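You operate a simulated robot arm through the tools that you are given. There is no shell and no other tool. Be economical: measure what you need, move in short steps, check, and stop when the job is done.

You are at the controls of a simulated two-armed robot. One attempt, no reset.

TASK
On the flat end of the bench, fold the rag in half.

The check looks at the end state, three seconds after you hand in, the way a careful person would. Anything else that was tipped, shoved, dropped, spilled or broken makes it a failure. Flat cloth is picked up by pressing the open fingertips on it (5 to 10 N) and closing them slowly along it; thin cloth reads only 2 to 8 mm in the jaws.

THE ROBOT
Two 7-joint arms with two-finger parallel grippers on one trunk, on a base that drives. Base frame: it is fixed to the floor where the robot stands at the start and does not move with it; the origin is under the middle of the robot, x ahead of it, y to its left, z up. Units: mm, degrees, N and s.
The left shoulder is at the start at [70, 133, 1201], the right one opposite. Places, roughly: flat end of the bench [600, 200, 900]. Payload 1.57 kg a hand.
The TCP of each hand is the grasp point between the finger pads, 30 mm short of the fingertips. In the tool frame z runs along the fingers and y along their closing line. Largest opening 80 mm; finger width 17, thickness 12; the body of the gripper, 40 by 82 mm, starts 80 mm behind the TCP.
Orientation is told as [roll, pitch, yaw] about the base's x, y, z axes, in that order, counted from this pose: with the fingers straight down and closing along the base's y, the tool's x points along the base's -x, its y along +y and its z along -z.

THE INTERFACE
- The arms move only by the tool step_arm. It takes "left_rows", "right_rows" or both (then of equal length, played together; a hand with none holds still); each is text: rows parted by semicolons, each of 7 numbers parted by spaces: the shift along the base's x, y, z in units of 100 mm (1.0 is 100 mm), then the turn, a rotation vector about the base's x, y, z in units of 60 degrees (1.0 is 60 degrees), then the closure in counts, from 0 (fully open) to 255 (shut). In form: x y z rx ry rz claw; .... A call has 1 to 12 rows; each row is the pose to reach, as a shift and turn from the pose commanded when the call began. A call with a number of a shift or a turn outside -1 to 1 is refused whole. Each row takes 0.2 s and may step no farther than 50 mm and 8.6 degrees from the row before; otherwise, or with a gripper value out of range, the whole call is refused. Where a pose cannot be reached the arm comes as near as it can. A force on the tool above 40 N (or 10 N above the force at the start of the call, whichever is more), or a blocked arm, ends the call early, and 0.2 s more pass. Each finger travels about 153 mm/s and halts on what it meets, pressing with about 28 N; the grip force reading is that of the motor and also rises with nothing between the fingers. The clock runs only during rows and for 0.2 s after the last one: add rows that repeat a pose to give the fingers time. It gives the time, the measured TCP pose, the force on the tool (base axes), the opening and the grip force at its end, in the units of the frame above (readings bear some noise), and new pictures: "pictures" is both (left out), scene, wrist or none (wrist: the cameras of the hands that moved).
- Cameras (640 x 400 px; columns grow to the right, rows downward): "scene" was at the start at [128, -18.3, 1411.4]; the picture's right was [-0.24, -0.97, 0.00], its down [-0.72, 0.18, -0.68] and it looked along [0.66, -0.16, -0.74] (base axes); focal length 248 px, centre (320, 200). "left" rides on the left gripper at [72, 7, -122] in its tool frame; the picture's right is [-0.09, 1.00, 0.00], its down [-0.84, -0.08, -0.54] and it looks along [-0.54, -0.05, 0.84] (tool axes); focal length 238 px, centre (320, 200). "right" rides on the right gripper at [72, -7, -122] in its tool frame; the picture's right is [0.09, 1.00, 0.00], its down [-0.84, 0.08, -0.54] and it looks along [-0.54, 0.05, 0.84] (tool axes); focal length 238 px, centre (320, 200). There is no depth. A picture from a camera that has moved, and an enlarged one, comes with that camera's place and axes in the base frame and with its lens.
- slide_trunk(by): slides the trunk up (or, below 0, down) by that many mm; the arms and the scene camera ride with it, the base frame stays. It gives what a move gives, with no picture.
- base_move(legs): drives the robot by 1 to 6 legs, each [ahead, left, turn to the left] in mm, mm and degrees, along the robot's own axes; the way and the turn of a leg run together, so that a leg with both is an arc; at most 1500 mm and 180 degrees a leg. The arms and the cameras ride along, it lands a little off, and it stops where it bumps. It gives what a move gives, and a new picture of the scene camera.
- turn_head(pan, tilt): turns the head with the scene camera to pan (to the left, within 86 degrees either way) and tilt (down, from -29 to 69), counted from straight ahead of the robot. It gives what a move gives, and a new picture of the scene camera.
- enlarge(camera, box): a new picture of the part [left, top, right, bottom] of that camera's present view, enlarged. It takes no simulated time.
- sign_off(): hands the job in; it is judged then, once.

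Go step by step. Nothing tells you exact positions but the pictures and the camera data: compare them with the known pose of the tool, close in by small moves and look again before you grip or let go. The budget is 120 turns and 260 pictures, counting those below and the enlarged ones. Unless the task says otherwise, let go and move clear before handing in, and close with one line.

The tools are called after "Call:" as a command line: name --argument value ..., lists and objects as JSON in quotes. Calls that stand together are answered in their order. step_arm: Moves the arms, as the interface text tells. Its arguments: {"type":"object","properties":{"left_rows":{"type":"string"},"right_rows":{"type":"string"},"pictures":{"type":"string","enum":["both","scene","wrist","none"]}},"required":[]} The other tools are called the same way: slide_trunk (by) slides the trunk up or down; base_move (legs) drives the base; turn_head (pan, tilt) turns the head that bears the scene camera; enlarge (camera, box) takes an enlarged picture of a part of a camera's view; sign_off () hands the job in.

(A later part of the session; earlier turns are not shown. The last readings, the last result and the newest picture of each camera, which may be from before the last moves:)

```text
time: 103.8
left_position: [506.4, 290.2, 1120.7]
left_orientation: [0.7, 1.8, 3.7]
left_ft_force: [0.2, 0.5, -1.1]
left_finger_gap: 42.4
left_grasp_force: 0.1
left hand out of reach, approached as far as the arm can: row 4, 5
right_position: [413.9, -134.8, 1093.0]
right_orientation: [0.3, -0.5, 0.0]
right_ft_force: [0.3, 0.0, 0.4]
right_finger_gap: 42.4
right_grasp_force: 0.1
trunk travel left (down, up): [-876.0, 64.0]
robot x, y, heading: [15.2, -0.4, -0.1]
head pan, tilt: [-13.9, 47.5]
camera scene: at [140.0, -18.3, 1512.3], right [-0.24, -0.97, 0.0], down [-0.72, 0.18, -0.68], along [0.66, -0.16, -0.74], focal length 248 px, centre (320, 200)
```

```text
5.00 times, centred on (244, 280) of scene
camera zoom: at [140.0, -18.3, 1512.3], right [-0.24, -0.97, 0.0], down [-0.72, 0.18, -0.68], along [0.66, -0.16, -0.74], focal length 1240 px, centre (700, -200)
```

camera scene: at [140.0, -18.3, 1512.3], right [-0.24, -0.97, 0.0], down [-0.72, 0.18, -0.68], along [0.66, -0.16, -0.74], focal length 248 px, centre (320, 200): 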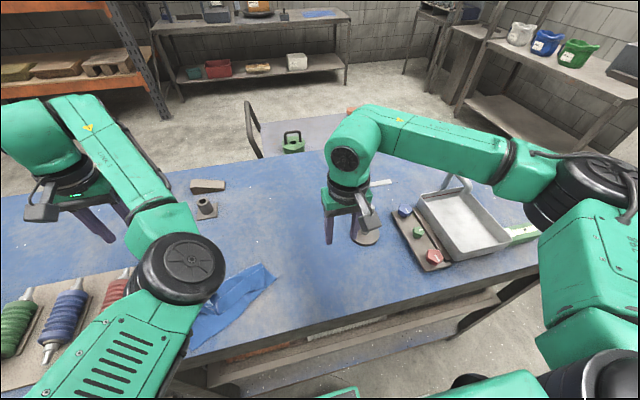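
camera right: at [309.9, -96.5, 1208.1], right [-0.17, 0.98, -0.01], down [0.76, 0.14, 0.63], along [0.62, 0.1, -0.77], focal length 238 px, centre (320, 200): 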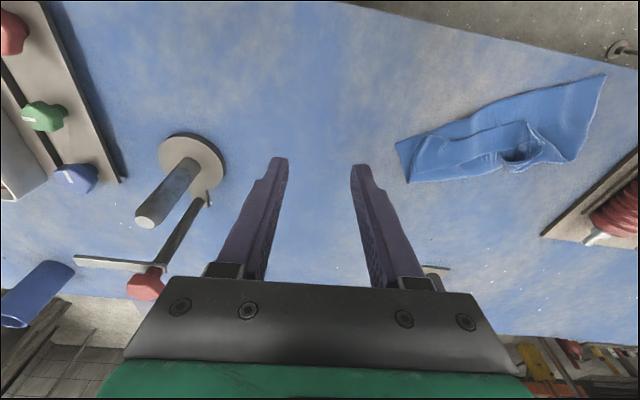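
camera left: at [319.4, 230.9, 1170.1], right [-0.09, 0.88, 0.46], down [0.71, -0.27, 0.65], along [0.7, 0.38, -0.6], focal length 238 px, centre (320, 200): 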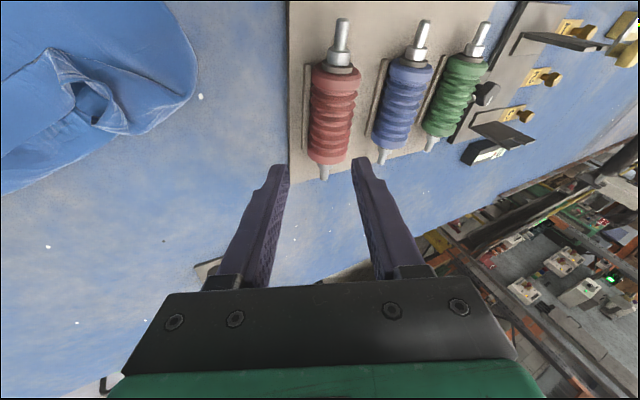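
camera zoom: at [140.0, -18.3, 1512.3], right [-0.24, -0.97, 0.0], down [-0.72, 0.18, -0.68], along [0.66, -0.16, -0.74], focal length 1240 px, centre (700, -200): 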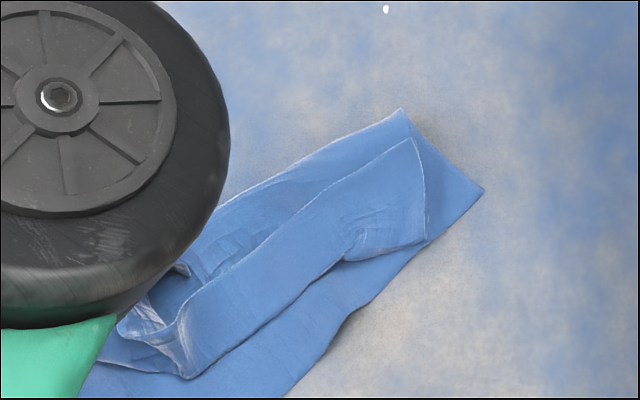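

Call:
step_arm --left_rows "0 -0.2 0.1 0 0 0 120;0 -0.45 0.2 0 0 0 120;-0.1 -0.7 0.3 0 0 0 120;-0.2 -0.95 0.3 0 0 -0.05 120;-0.25 -1.0 0.3 0 0 -0.06 120" --pictures "none"

Call:
step_arm --left_rows "0 -0.2 0 0 0 0 120;0 -0.4 0 0 0 0 120;0 -0.4 0 0 0 0 120" --right_rows "0 -0.3 0 0 0 0 120;0 -0.5 0 0 0 0 120;0 -0.5 0 0 0 0 120"

```text
time: 105.0
left_position: [555.5, 220.4, 1136.0]
left_orientation: [0.8, 1.6, 0.1]
left_ft_force: [-0.7, 0.2, 0.8]
left_finger_gap: 42.5
left_grasp_force: 0.0
left hand out of reach, approached as far as the arm can: row 1, 2, 3, 4, 5
right_position: [414.1, -133.9, 1093.9]
right_orientation: [0.2, -0.5, -0.2]
right_ft_force: [-0.5, 0.2, 0.3]
right_finger_gap: 42.7
right_grasp_force: 0.0
trunk travel left (down, up): [-876.0, 64.0]
robot x, y, heading: [11.1, 2.2, -0.1]
head pan, tilt: [-13.9, 47.5]
```

```text
time: 105.8
left_position: [569.0, 186.9, 1135.0]
left_orientation: [0.7, 1.8, 0.2]
left_ft_force: [0.5, 0.2, -0.7]
left_finger_gap: 42.3
left_grasp_force: 0.1
left hand out of reach, approached as far as the arm can: row 1, 2, 3
right_position: [414.3, -183.3, 1096.5]
right_orientation: [0.2, -0.6, 0.0]
right_ft_force: [-0.1, 0.6, -0.5]
right_finger_gap: 42.5
right_grasp_force: 0.0
trunk travel left (down, up): [-876.0, 64.0]
robot x, y, heading: [14.8, -1.6, -0.4]
head pan, tilt: [-13.9, 47.5]
camera scene: at [139.3, -16.7, 1512.4], right [-0.24, -0.97, 0.0], down [-0.72, 0.18, -0.68], along [0.66, -0.16, -0.74], focal length 248 px, centre (320, 200)
camera right: at [339.7, -188.4, 1218.5], right [-0.09, 1.0, 0.0], down [0.83, 0.07, 0.55], along [0.55, 0.05, -0.84], focal length 238 px, centre (320, 200)
camera left: at [500.4, 191.5, 1258.8], right [0.09, 1.0, 0.01], down [0.85, -0.08, 0.52], along [0.51, -0.04, -0.86], focal length 238 px, centre (320, 200)
```

scene: 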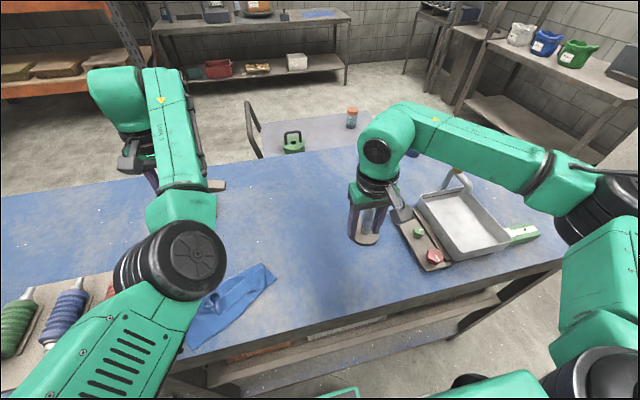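
right: 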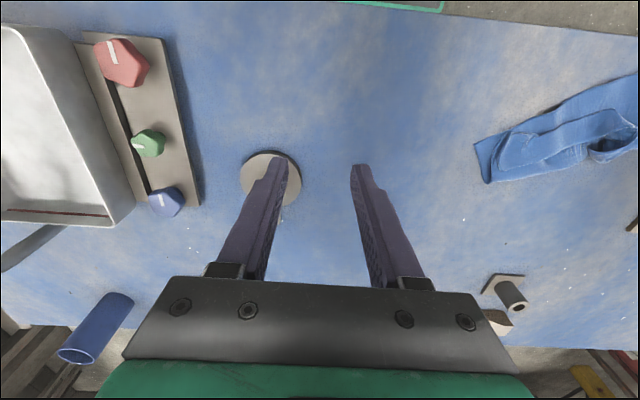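
left: 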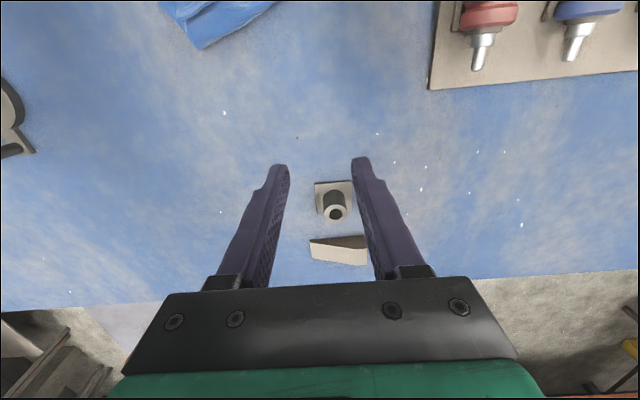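

The left arm's elbow has folded inward. I try unwinding it by raising the hand high and outward.

Call:
step_arm --left_rows "-0.1 0.2 0.25 0 0 0 120;-0.2 0.4 0.5 0 0 0 120;-0.35 0.6 0.75 0 0 0 120;-0.5 0.8 1.0 0 0 0 120;-0.7 1.0 1.0 0 0 0 120;-0.9 1.0 1.0 0 0 0 120;-1.0 1.0 1.0 0 0 0 120" --pictures "scene"

```text
time: 107.4
left_position: [513.2, 296.9, 1231.8]
left_orientation: [0.8, 1.7, 0.2]
left_ft_force: [0.6, 0.7, -0.7]
left_finger_gap: 42.2
left_grasp_force: 0.1
left hand out of reach, approached as far as the arm can: row 1, 2, 3, 4, 5, 6, 7
right_position: [414.3, -185.2, 1096.0]
right_orientation: [0.3, -0.5, -0.3]
right_ft_force: [-0.1, -0.6, -0.7]
right_finger_gap: 42.5
right_grasp_force: 0.0
trunk travel left (down, up): [-876.0, 64.0]
robot x, y, heading: [12.1, 0.3, 0.1]
head pan, tilt: [-13.9, 47.5]
camera scene: at [139.1, -19.2, 1512.4], right [-0.24, -0.97, 0.0], down [-0.72, 0.18, -0.68], along [0.66, -0.16, -0.74], focal length 248 px, centre (320, 200)
```

scene: 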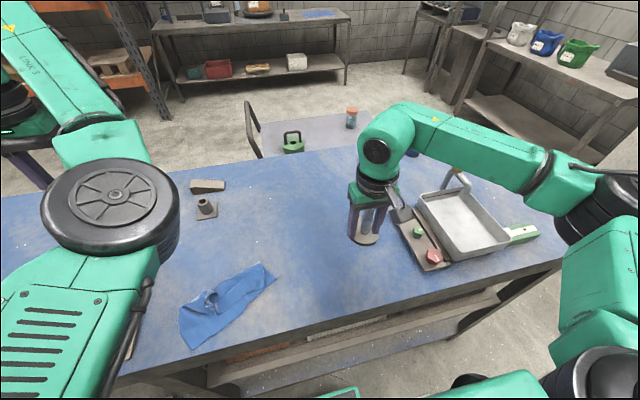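

Call:
step_arm --left_rows "0 0 0 0 0 -0.13 120;0 0 0 0 0 -0.26 120;0 0 0 0 0 -0.39 120;0 0 0 0 0 -0.52 120;0 0 0 0 0 -0.65 120;-0.2 0 0 0 0 -0.78 120;-0.4 0 0 0 0 -0.9 120;-0.6 0 0 0 0 -0.9 120;-0.8 0 0 0 0 -0.9 120" --pictures "scene"

```text
time: 109.4
left_position: [451.0, 348.8, 1221.9]
left_orientation: [0.7, 1.8, -53.8]
left_ft_force: [-0.2, 0.3, -0.2]
left_finger_gap: 42.3
left_grasp_force: 0.1
left hand out of reach, approached as far as the arm can: row 6, 7, 8, 9
right_position: [414.1, -184.1, 1096.6]
right_orientation: [0.3, -0.5, -0.2]
right_ft_force: [-0.1, 0.5, 0.0]
right_finger_gap: 42.2
right_grasp_force: 0.0
trunk travel left (down, up): [-876.0, 64.0]
robot x, y, heading: [12.5, 3.1, -0.1]
head pan, tilt: [-13.9, 47.5]
camera scene: at [139.7, -19.0, 1512.3], right [-0.24, -0.97, 0.0], down [-0.72, 0.18, -0.68], along [0.66, -0.16, -0.74], focal length 248 px, centre (320, 200)
```

scene: 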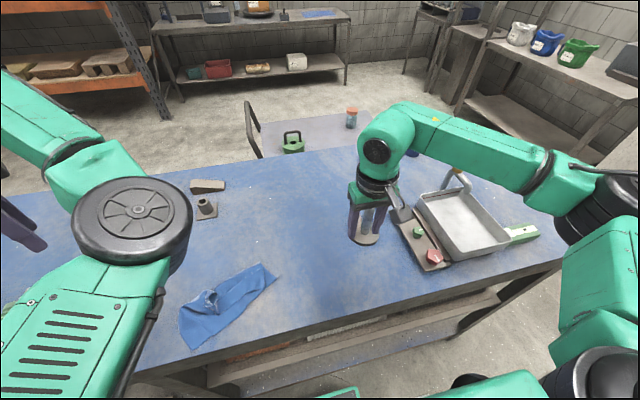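

I try extending the left arm nearly straight, high above the bench, so the elbow can swing back out.

Call:
step_arm --left_rows "0.4 0 0 0 0 0.13 120;0.8 0 0 0 0 0.26 120;1.0 0.2 0 0 0 0.39 120;1.0 0.5 0 0 0 0.52 120;1.0 0.8 0 0 0 0.65 120;1.0 1.0 0 0 0 0.78 120;1.0 1.0 0 0 0 0.9 120" --pictures "none"

Call:
step_arm --left_rows "0.4 0 0 0 0 0 120;0.8 0 0 0 0 0 120;1.0 0 0 0 0 0 120;1.0 0 0 0 0 0 120;1.0 0 0 0 0 0 120" --pictures "scene"

```text
time: 111.0
left_position: [555.2, 445.9, 1237.1]
left_orientation: [1.9, -1.4, -3.6]
left_ft_force: [0.6, -0.2, 0.2]
left_finger_gap: 42.3
left_grasp_force: 0.0
left hand out of reach, approached as far as the arm can: row 5, 6, 7
right_position: [413.8, -183.2, 1097.3]
right_orientation: [0.2, -0.5, -0.3]
right_ft_force: [0.1, 0.1, -0.3]
right_finger_gap: 42.2
right_grasp_force: 0.0
trunk travel left (down, up): [-876.0, 64.0]
robot x, y, heading: [9.7, -3.6, 0.0]
head pan, tilt: [-13.9, 47.5]
```

```text
time: 112.2
left_position: [574.3, 419.2, 1219.3]
left_orientation: [2.0, -1.2, -4.0]
left_ft_force: [-0.1, -0.7, -0.3]
left_finger_gap: 42.2
left_grasp_force: 0.0
left hand out of reach, approached as far as the arm can: row 1, 2, 3, 4, 5
right_position: [413.7, -184.8, 1095.8]
right_orientation: [0.3, -0.5, -0.2]
right_ft_force: [0.0, 0.1, 0.9]
right_finger_gap: 42.4
right_grasp_force: 0.2
trunk travel left (down, up): [-876.0, 64.0]
robot x, y, heading: [8.4, 2.0, -0.1]
head pan, tilt: [-13.9, 47.5]
camera scene: at [139.6, -18.4, 1512.3], right [-0.24, -0.97, 0.0], down [-0.72, 0.18, -0.68], along [0.66, -0.16, -0.74], focal length 248 px, centre (320, 200)
```

scene: 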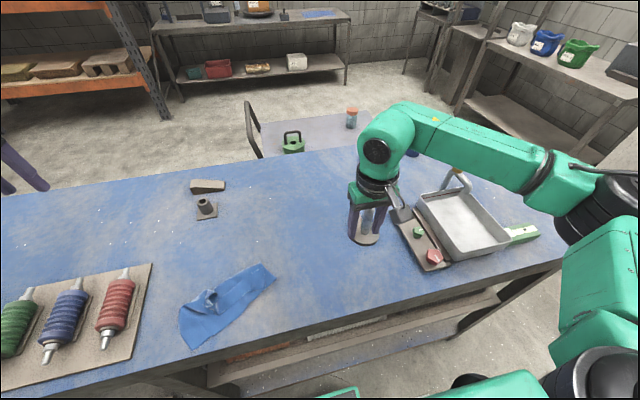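

The left arm unwound and the bench contents are undisturbed. Now a close look at the rag.

Call:
enlarge --camera "scene" --box '[165, 250, 293, 330]'

Call:
step_arm --left_rows "-0.2 -0.3 -0.1 0 0 0 120;-0.5 -0.6 -0.3 0 0 0.03 120;-0.7 -0.9 -0.5 0 0 0.06 120;-0.9 -1.0 -0.6 0 0 0.07 120" --pictures "none"

```text
5.00 times, centred on (229, 290) of scene
camera zoom: at [139.6, -18.4, 1512.3], right [-0.24, -0.97, 0.0], down [-0.72, 0.18, -0.68], along [0.66, -0.16, -0.74], focal length 1240 px, centre (775, -250)
```

zoom: 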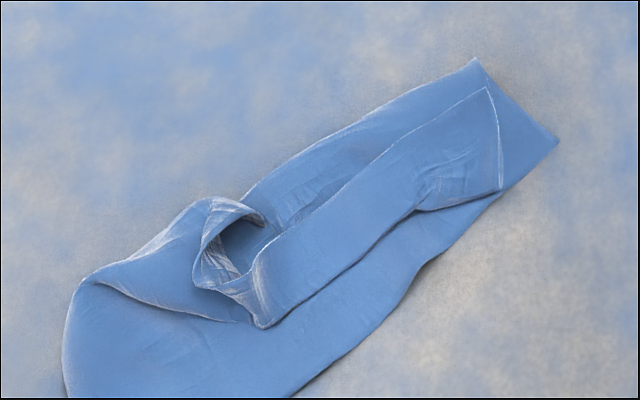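

```text
time: 113.2
left_position: [483.2, 310.7, 1161.1]
left_orientation: [2.3, -1.2, 0.3]
left_ft_force: [-0.4, -1.2, 0.5]
left_finger_gap: 42.2
left_grasp_force: 0.1
left hand out of reach, approached as far as the arm can: row 1
right_position: [413.5, -190.2, 1096.4]
right_orientation: [0.7, -0.6, -0.2]
right_ft_force: [-0.5, -0.3, 0.5]
right_finger_gap: 42.2
right_grasp_force: 0.1
trunk travel left (down, up): [-876.0, 64.0]
robot x, y, heading: [10.0, -0.5, -0.0]
head pan, tilt: [-13.9, 47.5]
```

The right part of the rag is already folded, while the flap's left corner A is curled up near (390,172) and should be drawn out to D (369,247). I'll lower the trunk back and bring the left hand over that curl.

Call:
slide_trunk --by -99

Call:
step_arm --left_rows "-0.15 -0.25 0.1 0 0 0.13 120;-0.35 -0.5 0.1 0 0 0.26 120;-0.55 -0.8 0.1 0 0 0.39 120;-0.75 -1.0 0.1 0 0 0.52 120;-0.9 -1.0 0 0 0 0.65 120;-0.97 -1.0 0 0 0 0.75 120"

```text
time: 114.5
left_position: [484.5, 317.9, 1061.3]
left_orientation: [2.0, -1.3, 0.3]
left_ft_force: [-0.9, 0.7, 0.1]
left_finger_gap: 42.6
left_grasp_force: 0.0
right_position: [414.2, -183.6, 998.0]
right_orientation: [0.2, -0.4, -0.1]
right_ft_force: [0.8, 0.0, 0.4]
right_finger_gap: 42.3
right_grasp_force: 0.2
trunk travel left (down, up): [-777.0, 163.0]
robot x, y, heading: [11.1, -2.9, 0.1]
head pan, tilt: [-13.9, 47.5]
```

```text
time: 115.9
left_position: [387.2, 216.5, 1061.2]
left_orientation: [2.1, -1.2, 45.3]
left_ft_force: [0.0, -0.2, 0.2]
left_finger_gap: 42.3
left_grasp_force: 0.1
right_position: [414.3, -184.4, 997.4]
right_orientation: [0.3, -0.5, -0.2]
right_ft_force: [-0.4, 0.0, 0.3]
right_finger_gap: 42.3
right_grasp_force: 0.1
trunk travel left (down, up): [-777.0, 163.0]
robot x, y, heading: [12.8, 0.3, 0.0]
head pan, tilt: [-13.9, 47.5]
camera scene: at [138.9, -18.4, 1413.4], right [-0.24, -0.97, 0.0], down [-0.72, 0.18, -0.68], along [0.66, -0.16, -0.74], focal length 248 px, centre (320, 200)
camera left: at [332.9, 165.7, 1182.0], right [-0.64, 0.76, 0.04], down [0.65, 0.52, 0.56], along [0.41, 0.38, -0.83], focal length 238 px, centre (320, 200)
```

scene: 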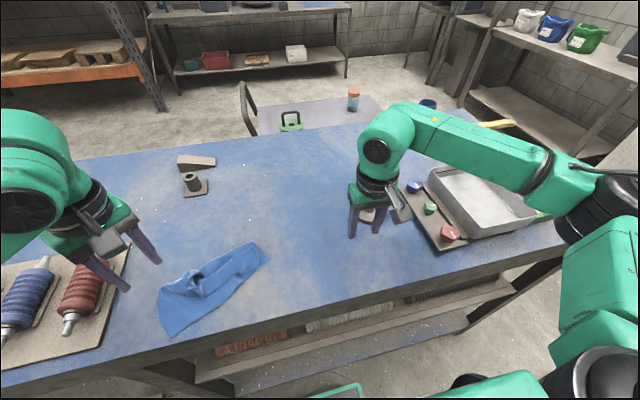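
left: 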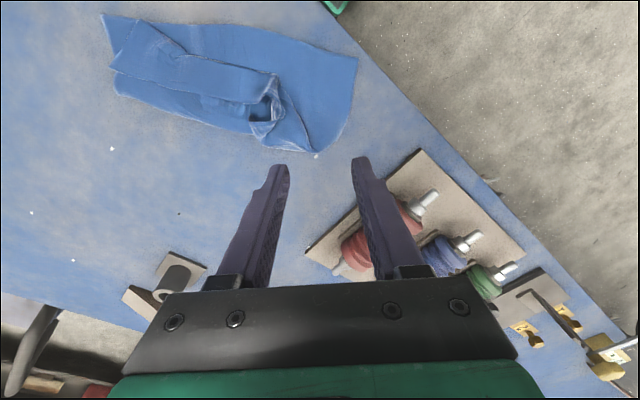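

Call:
enlarge --camera "left" --box '[96, 0, 376, 175]'

Call:
enlarge --camera "scene" --box '[148, 235, 284, 320]'

```text
2.29 times, centred on (236, 88) of left
camera zoom: at [332.9, 165.7, 1182.0], right [-0.64, 0.76, 0.04], down [0.65, 0.52, 0.56], along [0.41, 0.38, -0.83], focal length 545 px, centre (512, 457)
```

zoom: 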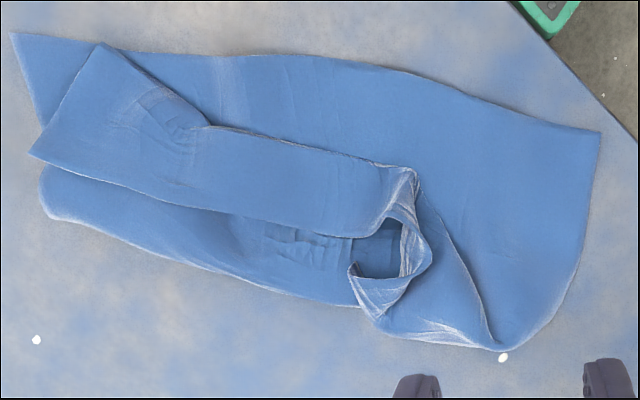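

```text
4.71 times, centred on (216, 278) of scene
camera zoom: at [138.9, -18.4, 1413.4], right [-0.24, -0.97, 0.0], down [-0.72, 0.18, -0.68], along [0.66, -0.16, -0.74], focal length 1167 px, centre (809, -165)
```

zoom: 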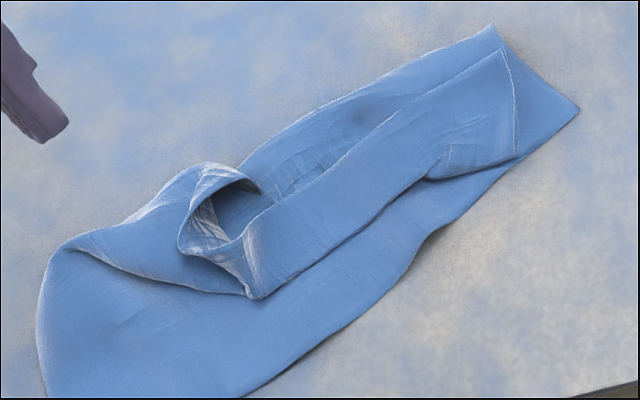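

The curl is a small tube with a standing wall at about (391,176). I come down over that wall with a 24 mm opening and look again.

Call:
step_arm --left_rows "0.02 -0.2 -0.1 0 0 0 150;0.04 -0.41 -0.3 0 0 0 178;0.04 -0.41 -0.5 0 0 0 178;0.04 -0.41 -0.7 0 0 0 178" --pictures "wrist"

```text
time: 116.9
left_position: [390.8, 177.0, 990.0]
left_orientation: [2.0, -1.3, 45.4]
left_ft_force: [0.1, 0.1, -0.1]
left_finger_gap: 24.3
left_grasp_force: 0.1
right_position: [414.6, -183.3, 997.6]
right_orientation: [0.3, -0.4, -0.1]
right_ft_force: [-0.2, -0.6, -0.6]
right_finger_gap: 42.1
right_grasp_force: 0.0
trunk travel left (down, up): [-777.0, 163.0]
robot x, y, heading: [8.8, 1.4, -0.1]
head pan, tilt: [-13.9, 47.5]
camera left: at [337.2, 126.0, 1110.9], right [-0.64, 0.77, 0.04], down [0.65, 0.52, 0.56], along [0.41, 0.38, -0.83], focal length 238 px, centre (320, 200)
```

left: 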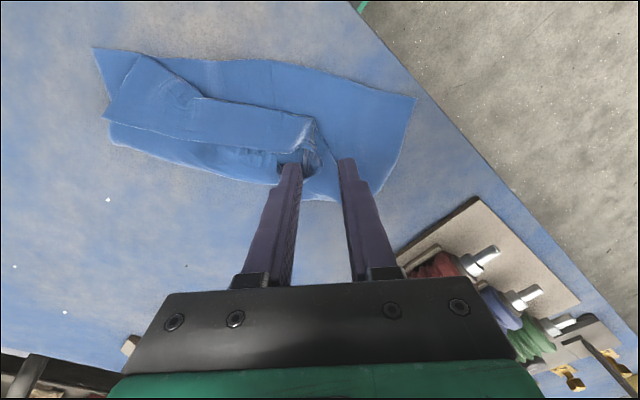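

Call:
step_arm --left_rows "0 -0.05 -0.1 0 0 0 178;0 -0.05 -0.2 0 0 0 178;0 -0.05 -0.32 0 0 0 178;0 -0.05 -0.32 0 0 0 210;0 -0.05 -0.32 0 0 0 240;0 -0.05 -0.32 0 0 0 255;0 -0.05 -0.32 0 0 0 255" --pictures "wrist"

```text
time: 118.5
left_position: [391.5, 170.9, 958.4]
left_orientation: [2.0, -1.3, 45.3]
left_ft_force: [-0.1, 0.2, 0.0]
left_finger_gap: 2.6
left_grasp_force: 23.5
right_position: [414.0, -183.7, 997.1]
right_orientation: [0.3, -0.4, -0.2]
right_ft_force: [-0.1, -0.2, 1.1]
right_finger_gap: 42.2
right_grasp_force: 0.1
trunk travel left (down, up): [-777.0, 163.0]
robot x, y, heading: [13.5, -1.1, -0.2]
head pan, tilt: [-13.9, 47.5]
camera left: at [337.1, 121.0, 1078.7], right [-0.64, 0.77, 0.04], down [0.65, 0.52, 0.56], along [0.41, 0.38, -0.83], focal length 238 px, centre (320, 200)
```

left: 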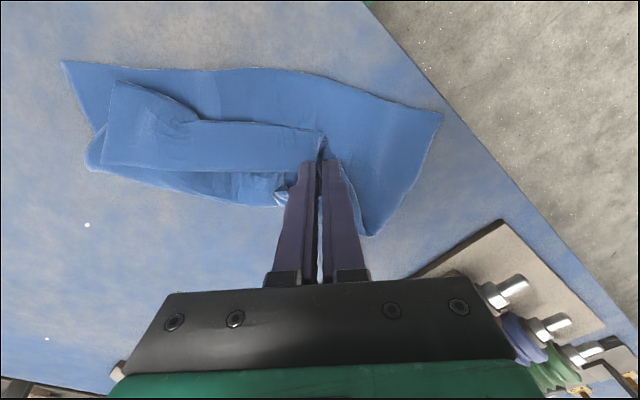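

The left hand holds the flap's hem close to its midpoint. A better plan is a clothesline fold: pull this hem out to flatten the rag, grip the middle of the opposite edge with the right hand, lift both so the halves hang together, and lay it down. First I pull it out.

Call:
step_arm --left_rows "0.05 0 0.2 0 0 0 255;0.15 0.02 0.4 0 0 0 255;0.35 0.05 0.55 0 0 0 255;0.55 0.08 0.6 0 0 0 255;0.75 0.12 0.6 0 0 0 255;0.95 0.15 0.55 0 0 0 255" --pictures "none"

Call:
step_arm --left_rows "0.2 0.04 -0.1 0 0 0 255;0.4 0.08 -0.2 0 0 0 255;0.52 0.1 -0.35 0 0 0 255;0.55 0.1 -0.45 0 0 0 255"

Call:
enlarge --camera "scene" --box '[148, 190, 324, 300]'

```text
time: 119.9
left_position: [485.9, 186.9, 1011.5]
left_orientation: [2.1, -1.2, 45.3]
left_ft_force: [0.0, -0.6, 0.4]
left_finger_gap: 2.4
left_grasp_force: 23.8
right_position: [414.2, -183.8, 996.5]
right_orientation: [0.3, -0.5, -0.2]
right_ft_force: [1.1, -0.6, -0.3]
right_finger_gap: 42.4
right_grasp_force: 0.1
trunk travel left (down, up): [-777.0, 163.0]
robot x, y, heading: [8.7, 0.3, -0.2]
head pan, tilt: [-13.9, 47.5]
```

```text
time: 120.9
left_position: [542.6, 196.5, 969.2]
left_orientation: [2.0, -1.3, 45.1]
left_ft_force: [-0.5, -0.2, -0.5]
left_finger_gap: 2.5
left_grasp_force: 23.2
right_position: [414.2, -183.7, 997.9]
right_orientation: [0.3, -0.5, -0.2]
right_ft_force: [-0.4, 0.9, 0.8]
right_finger_gap: 42.3
right_grasp_force: 0.1
trunk travel left (down, up): [-777.0, 163.0]
robot x, y, heading: [9.4, 1.3, -0.0]
head pan, tilt: [-13.9, 47.5]
camera scene: at [139.2, -18.5, 1413.4], right [-0.24, -0.97, 0.0], down [-0.72, 0.18, -0.68], along [0.66, -0.16, -0.74], focal length 248 px, centre (320, 200)
camera left: at [488.4, 146.2, 1089.4], right [-0.64, 0.77, 0.04], down [0.65, 0.52, 0.56], along [0.41, 0.38, -0.83], focal length 238 px, centre (320, 200)
```

scene: 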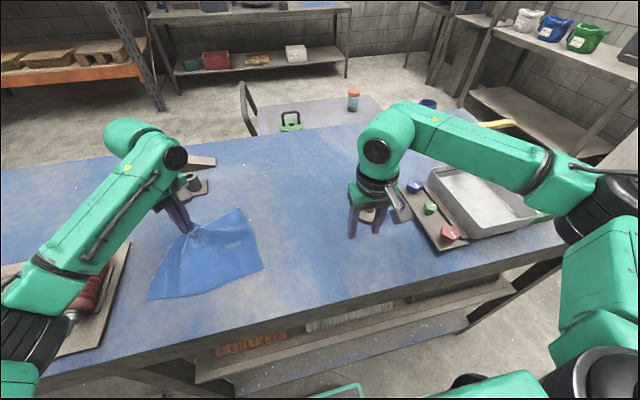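
left: 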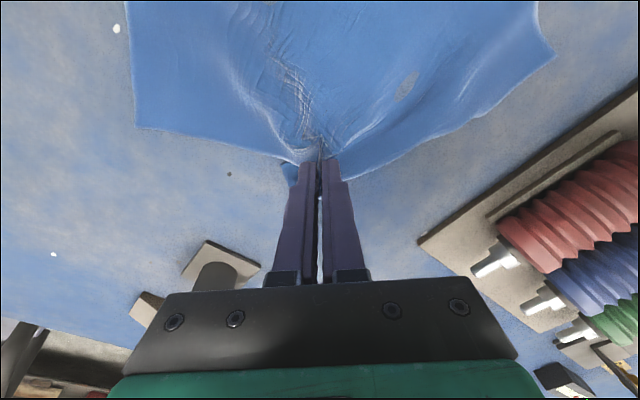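

```text
3.64 times, centred on (236, 245) of scene
camera zoom: at [139.2, -18.5, 1413.4], right [-0.24, -0.97, 0.0], down [-0.72, 0.18, -0.68], along [0.66, -0.16, -0.74], focal length 902 px, centre (626, 36)
```

zoom: 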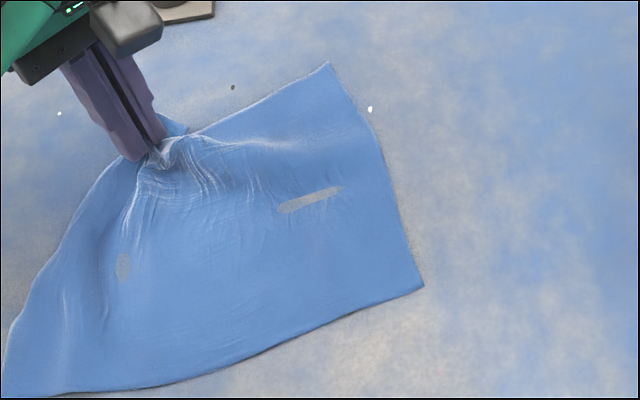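

Excellent, the rag is nearly flat again: C(411,39), D(400,264), B(604,89), with A tucked by the grip. Now the right hand goes to the middle of the near edge, about (404,152).

Call:
step_arm --right_rows "0 0.3 0.1 0 0 0 100;0 0.65 0.15 0 0 0 100;0 1.0 0.15 0 0 0 100" --pictures "none"

Call:
step_arm --right_rows "0 0.35 0 0 0 0 100;0 0.7 0 0 0 0 100;-0.05 1.0 0 0 0 0 100" --pictures "none"

Call:
step_arm --right_rows "0 0.35 0 0 0 0 100;0 0.7 0 0 0 0 100;-0.05 1.0 -0.1 0 0 0 100" --pictures "wrist"

```text
time: 121.7
left_position: [542.8, 198.1, 968.2]
left_orientation: [2.1, -1.2, 45.1]
left_ft_force: [-0.5, -0.2, 0.2]
left_finger_gap: 2.6
left_grasp_force: 23.9
right_position: [415.8, -81.7, 1011.4]
right_orientation: [0.2, -0.4, -0.2]
right_ft_force: [-0.1, 0.5, 0.2]
right_finger_gap: 48.6
right_grasp_force: 0.1
trunk travel left (down, up): [-777.0, 163.0]
robot x, y, heading: [12.4, 0.1, -0.1]
head pan, tilt: [-13.9, 47.5]
```

```text
time: 122.5
left_position: [541.3, 196.5, 970.0]
left_orientation: [2.0, -1.3, 45.3]
left_ft_force: [0.0, 0.6, -0.7]
left_finger_gap: 2.3
left_grasp_force: 24.3
right_position: [408.8, 17.2, 1010.6]
right_orientation: [0.4, -0.6, -0.2]
right_ft_force: [-0.6, 1.5, -0.2]
right_finger_gap: 48.8
right_grasp_force: 0.0
trunk travel left (down, up): [-777.0, 163.0]
robot x, y, heading: [13.2, -2.2, -0.1]
head pan, tilt: [-13.9, 47.5]
```

```text
time: 123.3
left_position: [542.0, 196.5, 968.7]
left_orientation: [2.1, -1.2, 45.2]
left_ft_force: [-0.1, 0.2, 0.3]
left_finger_gap: 2.7
left_grasp_force: 24.1
right_position: [405.8, 117.4, 1001.8]
right_orientation: [0.2, -0.5, -0.2]
right_ft_force: [0.0, -0.8, 0.3]
right_finger_gap: 48.8
right_grasp_force: 0.0
trunk travel left (down, up): [-777.0, 163.0]
robot x, y, heading: [10.6, 2.3, -0.1]
head pan, tilt: [-13.9, 47.5]
camera right: at [331.1, 111.9, 1122.9], right [-0.09, 1.0, 0.0], down [0.83, 0.07, 0.55], along [0.55, 0.05, -0.84], focal length 238 px, centre (320, 200)
```

right: 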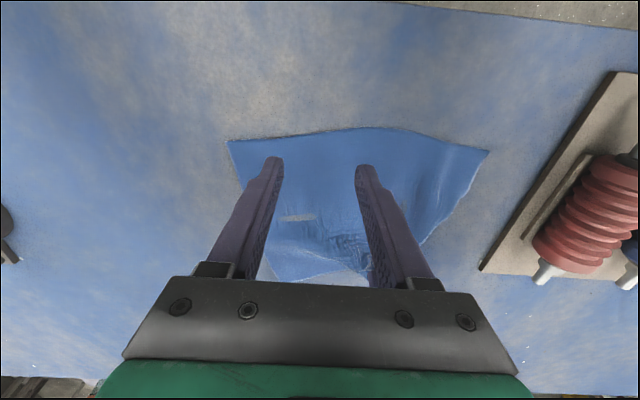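

The middle of the near edge is at about (388,155). I shift 35 mm left and lower to contact.

Call:
step_arm --right_rows "-0.05 0.2 -0.1 0 0 0 100;-0.07 0.35 -0.25 0 0 0 100;-0.07 0.35 -0.4 0 0 0 100;-0.07 0.35 -0.47 0 0 0 100;-0.07 0.35 -0.49 0 0 0 100;-0.07 0.35 -0.49 0 0 0 100" --pictures "none"

```text
time: 124.7
left_position: [536.7, 211.5, 954.3]
left_orientation: [4.2, -0.5, 47.5]
left_ft_force: [0.0, -1.3, 5.8]
left_finger_gap: 2.8
left_grasp_force: 23.5
right_position: [402.0, 154.7, 967.2]
right_orientation: [1.7, -1.5, -0.3]
right_ft_force: [-0.4, -0.4, 0.1]
right_finger_gap: 48.8
right_grasp_force: 0.1
trunk travel left (down, up): [-777.0, 163.0]
robot x, y, heading: [10.8, -0.9, -0.2]
head pan, tilt: [-13.9, 47.5]
```

The arms seem to touch each other, as the left hand got pushed. I back the right hand up and look.

Call:
step_arm --right_rows "0 -0.1 0.15 0 0 0 100;0 -0.2 0.35 0 0 0 100;0 -0.35 0.45 0 0 0 100"

```text
time: 125.5
left_position: [541.9, 194.8, 969.3]
left_orientation: [1.8, -1.3, 45.1]
left_ft_force: [0.1, 0.1, -0.7]
left_finger_gap: 2.5
left_grasp_force: 24.2
right_position: [397.8, 114.8, 995.4]
right_orientation: [0.1, -0.5, -0.3]
right_ft_force: [0.5, -0.2, 0.1]
right_finger_gap: 48.5
right_grasp_force: 0.1
trunk travel left (down, up): [-777.0, 163.0]
robot x, y, heading: [10.3, 2.8, 0.0]
head pan, tilt: [-13.9, 47.5]
camera scene: at [139.3, -19.0, 1413.3], right [-0.24, -0.97, 0.0], down [-0.72, 0.18, -0.68], along [0.66, -0.16, -0.74], focal length 248 px, centre (320, 200)
camera right: at [323.3, 110.0, 1118.4], right [-0.09, 1.0, 0.0], down [0.83, 0.07, 0.55], along [0.55, 0.05, -0.84], focal length 238 px, centre (320, 200)
```

scene: 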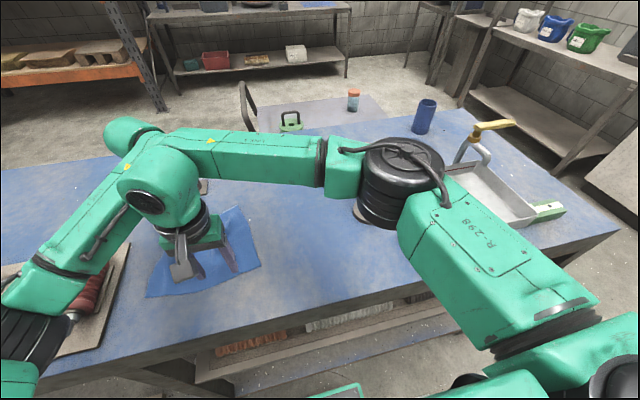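
right: 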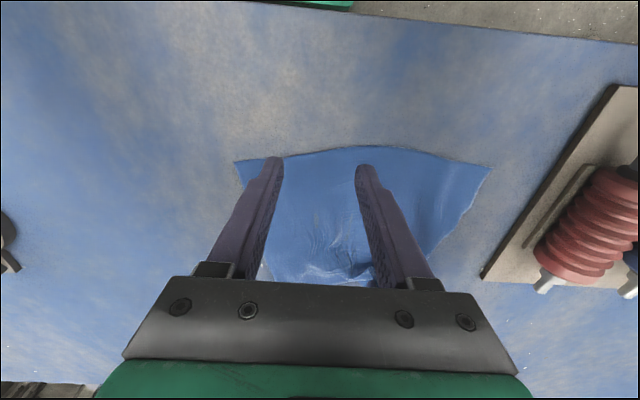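

The right wrist meets the left forearm there. Better: release, shift the base about 130 mm to the left so the rag is centred, then grip the middles of its left and right sides, each hand on its own side.

Call:
step_arm --right_rows "0 -0.35 0.1 0 0 0 100;0 -0.7 0.15 0 0 0 100;0 -1.0 0.15 0 0 0 100;0 -1.0 0.15 0 0 0 100;0 -1.0 0.15 0 0 0 100;0 -1.0 0.15 0 0 0 100;0 -1.0 0.15 0 0 0 100" --left_rows "0 0 -0.1 0 0 0 255;0 0 -0.14 0 0 0 200;0 0 -0.14 0 0 0 150;0 0 -0.14 0 0 0 100;0 0 0.1 0 0 0 100;0 0 0.5 0 0 0 100;0 0 0.9 0 0 0 100" --pictures "none"

Call:
base_move --legs '[[0, 130, 0]]'

Call:
enlarge --camera "scene" --box '[180, 190, 356, 300]'

```text
time: 127.1
left_position: [540.8, 194.7, 1059.4]
left_orientation: [2.1, -1.3, 45.3]
left_ft_force: [-0.5, -0.2, -0.5]
left_finger_gap: 48.5
left_grasp_force: 0.0
right_position: [397.8, 16.1, 1013.3]
right_orientation: [0.3, -0.6, -0.2]
right_ft_force: [-0.8, 0.2, -0.7]
right_finger_gap: 48.9
right_grasp_force: 0.0
trunk travel left (down, up): [-777.0, 163.0]
robot x, y, heading: [10.0, 3.0, -0.1]
head pan, tilt: [-13.9, 47.5]
```

```text
time: 128.4
left_position: [541.1, 322.6, 1059.7]
left_orientation: [2.2, -1.3, 45.3]
left_ft_force: [-0.3, 0.3, 0.9]
left_finger_gap: 49.0
left_grasp_force: 0.2
right_position: [398.0, 145.2, 1013.6]
right_orientation: [0.4, -0.6, -0.3]
right_ft_force: [0.8, -0.1, -0.3]
right_finger_gap: 48.6
right_grasp_force: 0.0
trunk travel left (down, up): [-777.0, 163.0]
robot x, y, heading: [12.2, 130.3, -0.0]
head pan, tilt: [-13.9, 47.5]
camera scene: at [139.0, 108.8, 1413.4], right [-0.24, -0.97, 0.0], down [-0.72, 0.18, -0.68], along [0.66, -0.16, -0.74], focal length 248 px, centre (320, 200)
```

scene: 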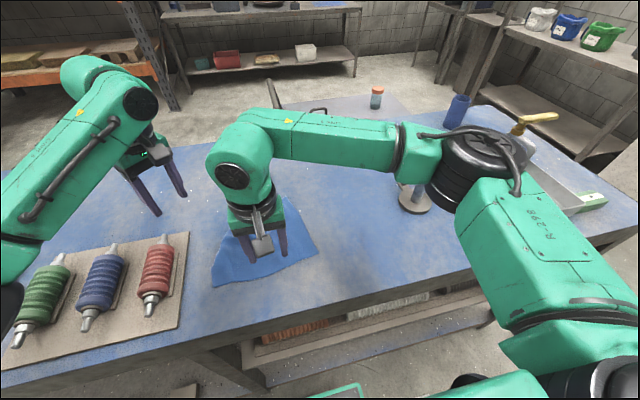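

```text
3.64 times, centred on (268, 245) of scene
camera zoom: at [139.0, 108.8, 1413.4], right [-0.24, -0.97, 0.0], down [-0.72, 0.18, -0.68], along [0.66, -0.16, -0.74], focal length 902 px, centre (509, 36)
```

zoom: 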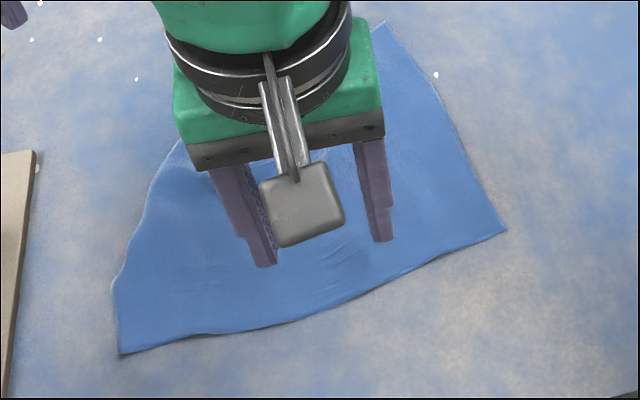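

Now I move the right hand aside to see the whole rag.

Call:
step_arm --right_rows "0 -0.4 0.15 0 0 0 100;0 -0.8 0.3 0 0 0 100;0 -1.0 0.3 0 0 0 100" --pictures "wrist"

Call:
step_arm --right_rows "0 -0.4 0 0 0 -0.14 100;0 -0.6 0 0 0 -0.28 100;0 -0.6 0 0 0 -0.42 100;0 -0.6 0 0 0 -0.56 100;0 -0.6 0 0 0 -0.7 100;0 -0.6 0 0 0 -0.84 100;0 -0.6 0 0 0 -0.98 100" --pictures "none"

Call:
enlarge --camera "scene" --box '[180, 190, 356, 300]'

```text
time: 129.2
left_position: [540.8, 325.9, 1059.1]
left_orientation: [2.0, -1.2, 45.4]
left_ft_force: [-0.5, -1.2, -0.1]
left_finger_gap: 48.6
left_grasp_force: 0.1
right_position: [397.1, 46.5, 1044.0]
right_orientation: [0.2, -0.4, -0.1]
right_ft_force: [0.5, -0.2, -0.1]
right_finger_gap: 48.5
right_grasp_force: 0.1
trunk travel left (down, up): [-777.0, 163.0]
robot x, y, heading: [12.8, 132.3, 0.0]
head pan, tilt: [-13.9, 47.5]
camera right: at [322.5, 40.9, 1166.0], right [-0.09, 1.0, 0.0], down [0.83, 0.07, 0.55], along [0.55, 0.05, -0.84], focal length 238 px, centre (320, 200)
```

right: 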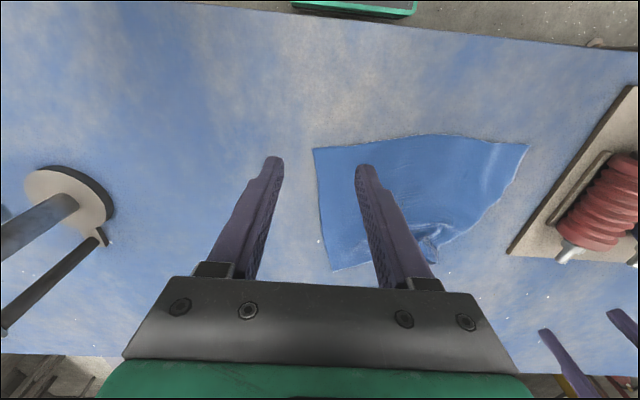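

```text
time: 130.8
left_position: [540.6, 324.3, 1058.9]
left_orientation: [2.0, -1.3, 45.3]
left_ft_force: [-0.4, -0.2, -0.6]
left_finger_gap: 48.8
left_grasp_force: 0.0
right_position: [396.9, -14.0, 1043.1]
right_orientation: [0.2, -0.5, -59.0]
right_ft_force: [-0.4, -0.4, -0.3]
right_finger_gap: 48.8
right_grasp_force: 0.1
trunk travel left (down, up): [-777.0, 163.0]
robot x, y, heading: [12.9, 129.7, 0.1]
head pan, tilt: [-13.9, 47.5]
```

```text
3.64 times, centred on (268, 245) of scene
camera zoom: at [139.0, 110.7, 1413.4], right [-0.24, -0.97, 0.0], down [-0.72, 0.18, -0.68], along [0.66, -0.16, -0.74], focal length 902 px, centre (509, 36)
```

zoom: 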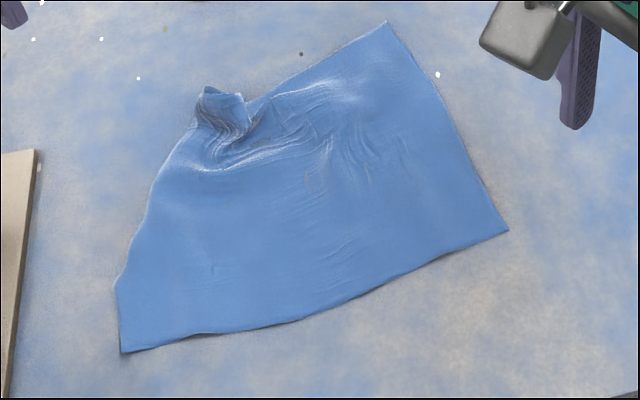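

The rag is open with A crumpled at (568,213), and B(614,89), C(419,44), D(397,272). I position both hands for the clothesline grip: right over the middle of side BC (513,78), left over the middle of side AD (492,247), cameras facing outward.

Call:
step_arm --left_rows "0 -0.1 0.2 0 0 -0.14 100;0 -0.1 0.3 0 0 -0.28 100;0 -0.1 0.3 0 0 -0.42 100;0 -0.1 0.3 0 0 -0.56 100;0 -0.1 0.3 0 0 -0.7 100;0 -0.1 0.3 0 0 -0.84 100;0 -0.1 0.3 0 0 -0.98 100" --right_rows "0.2 0 0 0 0 -0.1 100;0.4 0 0 0 0 -0.2 100;0.6 0.1 0 0 0 -0.3 100;0.8 0.2 0 0 0 -0.3 100;1.0 0.3 0 0 0 -0.3 100;1.0 0.5 0 0 0 -0.3 100;1.0 0.6 0 0 0 -0.3 100" --pictures "none"

Call:
step_arm --left_rows "0 0 0 0 0 -0.14 100;0 0 0 0 0 -0.28 100;0 0 0 0 0 -0.42 100;0 0 0 0 0 -0.56 100;-0.1 -0.1 0 0 0 -0.7 100;-0.2 -0.2 0 0 0 -0.84 100;-0.3 -0.3 0 0 0 -0.98 100" --right_rows "0 0 0 0 0 0 100;0 0 0 0 0 0 100;0 0.1 -0.1 0 0 0 100;0.1 0.2 -0.2 0 0 0 100;0.16 0.32 -0.3 0 0 0 100;0.16 0.32 -0.5 0 0 0 100;0.16 0.32 -0.6 0 0 0 100" --pictures "none"

Call:
step_arm --left_rows "-0.05 -0.1 -0.2 0 0 -0.14 100;-0.1 -0.2 -0.4 0 0 -0.28 100;-0.15 -0.3 -0.6 0 0 -0.42 100;-0.19 -0.37 -0.8 0 0 -0.49 100;-0.19 -0.37 -1.0 0 0 -0.49 100" --pictures "wrist"

Call:
enlarge --camera "right" --box '[0, 0, 640, 400]'

```text
time: 132.4
left_position: [541.2, 315.8, 1087.6]
left_orientation: [2.0, -1.3, -13.7]
left_ft_force: [0.6, 0.3, 0.4]
left_finger_gap: 48.3
left_grasp_force: 0.1
right_position: [498.0, 45.9, 1043.5]
right_orientation: [0.3, -0.6, -76.9]
right_ft_force: [-0.2, -0.2, 0.7]
right_finger_gap: 48.7
right_grasp_force: 0.1
trunk travel left (down, up): [-777.0, 163.0]
robot x, y, heading: [8.4, 127.0, -0.1]
head pan, tilt: [-13.9, 47.5]
```

```text
time: 134.0
left_position: [509.9, 284.6, 1087.6]
left_orientation: [2.0, -1.3, -72.5]
left_ft_force: [-0.2, -0.7, -0.1]
left_finger_gap: 48.6
left_grasp_force: 0.0
right_position: [515.3, 78.0, 983.8]
right_orientation: [0.3, -0.5, -76.9]
right_ft_force: [-0.3, -0.4, 0.0]
right_finger_gap: 48.8
right_grasp_force: 0.0
trunk travel left (down, up): [-777.0, 163.0]
robot x, y, heading: [8.9, 130.5, -0.1]
head pan, tilt: [-13.9, 47.5]
```

```text
time: 135.2
left_position: [491.9, 248.2, 989.7]
left_orientation: [2.1, -1.3, -101.8]
left_ft_force: [-0.4, -0.3, -0.9]
left_finger_gap: 48.6
left_grasp_force: 0.1
right_position: [515.1, 78.0, 984.2]
right_orientation: [0.2, -0.5, -77.0]
right_ft_force: [0.2, 0.5, -0.1]
right_finger_gap: 48.5
right_grasp_force: 0.1
trunk travel left (down, up): [-777.0, 163.0]
robot x, y, heading: [10.9, 131.2, -0.1]
head pan, tilt: [-13.9, 47.5]
camera left: at [509.6, 321.3, 1109.7], right [0.96, -0.29, 0.04], down [-0.26, -0.79, 0.56], along [-0.13, -0.54, -0.83], focal length 238 px, centre (320, 200)
```

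left: 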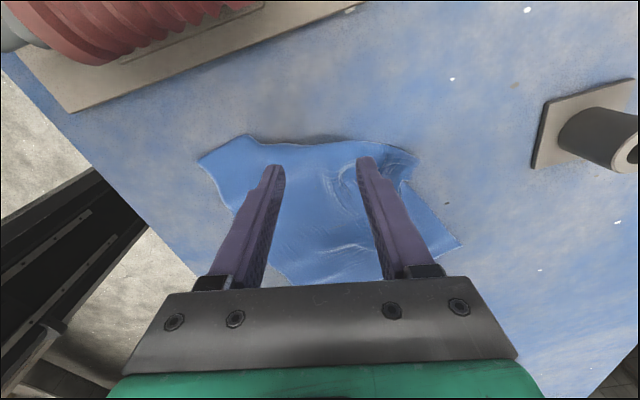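

```text
1.00 times, centred on (320, 200) of right
camera zoom: at [490.3, 148.8, 1106.1], right [0.95, 0.31, 0.0], down [0.26, -0.79, 0.55], along [0.18, -0.52, -0.83], focal length 238 px, centre (320, 200)
```

zoom: 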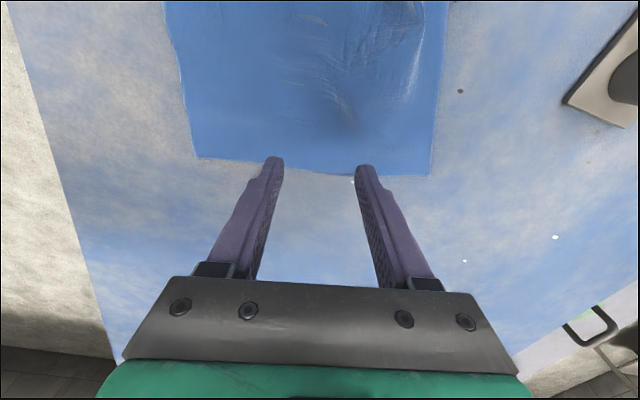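

Both are close to the edge midpoints. I shift the left 6 mm and the right 3 mm inward and lower to contact.

Call:
step_arm --left_rows "0 -0.06 -0.1 0 0 0 100;0 -0.06 -0.2 0 0 0 100;0 -0.06 -0.3 0 0 0 100;0 -0.06 -0.36 0 0 0 100;0 -0.06 -0.38 0 0 0 100;0 -0.06 -0.38 0 0 0 100" --right_rows "0 -0.02 -0.1 0 0 0 100;0 -0.02 -0.2 0 0 0 100;0 -0.02 -0.27 0 0 0 100;0 -0.02 -0.31 0 0 0 100;0 -0.02 -0.325 0 0 0 100;0 -0.02 -0.325 0 0 0 100" --pictures "none"

```text
time: 136.6
left_position: [490.3, 241.1, 954.5]
left_orientation: [2.3, -1.2, -101.7]
left_ft_force: [2.0, 1.4, 18.6]
left_finger_gap: 47.0
left_grasp_force: 0.1
right_position: [512.5, 75.0, 952.2]
right_orientation: [0.3, -0.4, -77.0]
right_ft_force: [0.2, -0.1, 0.9]
right_finger_gap: 48.4
right_grasp_force: 0.1
trunk travel left (down, up): [-777.0, 163.0]
robot x, y, heading: [13.9, 126.9, 0.3]
head pan, tilt: [-13.9, 47.5]
```

Call:
step_arm --left_rows "0 0 0 0 0 0 100;0 0 0 0 0 0 114;0 0 0 0 0 0 128;0 0 0 0 0 0 142;0 0 0 0 0 0 156;0 0 0 0 0 0 170;0 0 0 0 0 0 184;0 0 0 0 0 0 198;0 0 0 0 0 0 212;0 0 0 0 0 0 228;0 0 0 0 0 0 255;0 0 0 0 0 0 255" --right_rows "0 0 -0.02 0 0 0 100;0 0 -0.025 0 0 0 114;0 0 -0.025 0 0 0 128;0 0 -0.025 0 0 0 142;0 0 -0.025 0 0 0 156;0 0 -0.025 0 0 0 170;0 0 -0.025 0 0 0 184;0 0 -0.025 0 0 0 198;0 0 -0.025 0 0 0 212;0 0 -0.025 0 0 0 228;0 0 -0.025 0 0 0 255;0 0 -0.025 0 0 0 255" --pictures "wrist"

```text
time: 139.2
left_position: [487.2, 241.5, 953.6]
left_orientation: [2.3, -1.2, -101.7]
left_ft_force: [-0.5, -0.2, 0.9]
left_finger_gap: 3.6
left_grasp_force: 23.9
right_position: [508.3, 76.8, 950.8]
right_orientation: [0.5, -0.6, -76.9]
right_ft_force: [-5.5, -0.9, 28.6]
right_finger_gap: 2.9
right_grasp_force: 24.1
trunk travel left (down, up): [-777.0, 163.0]
robot x, y, heading: [9.9, 132.2, 0.1]
head pan, tilt: [-13.9, 47.5]
camera right: at [483.4, 147.0, 1073.4], right [0.95, 0.31, 0.01], down [0.26, -0.79, 0.55], along [0.18, -0.52, -0.83], focal length 238 px, centre (320, 200)
camera left: at [504.0, 315.4, 1073.8], right [0.96, -0.29, 0.04], down [-0.27, -0.79, 0.56], along [-0.13, -0.54, -0.83], focal length 238 px, centre (320, 200)
```

right: 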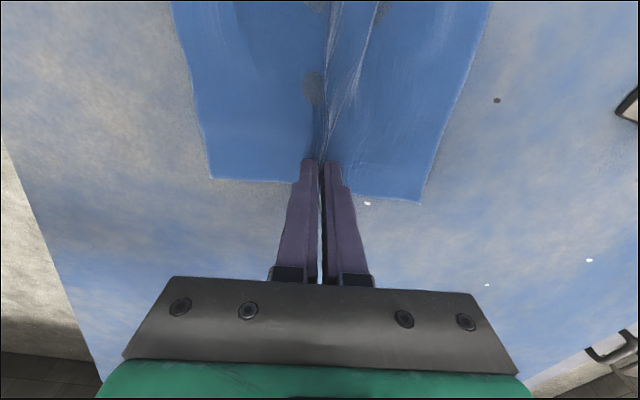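
left: 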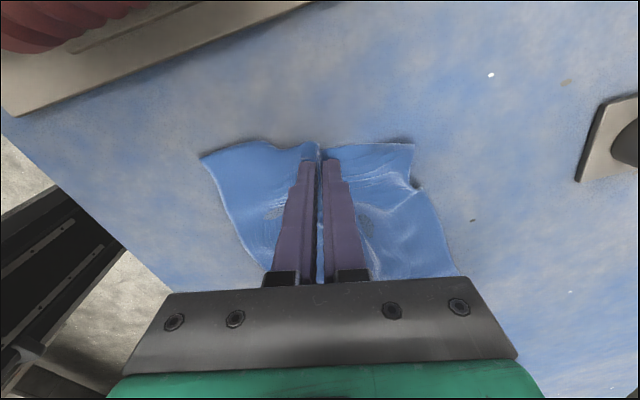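

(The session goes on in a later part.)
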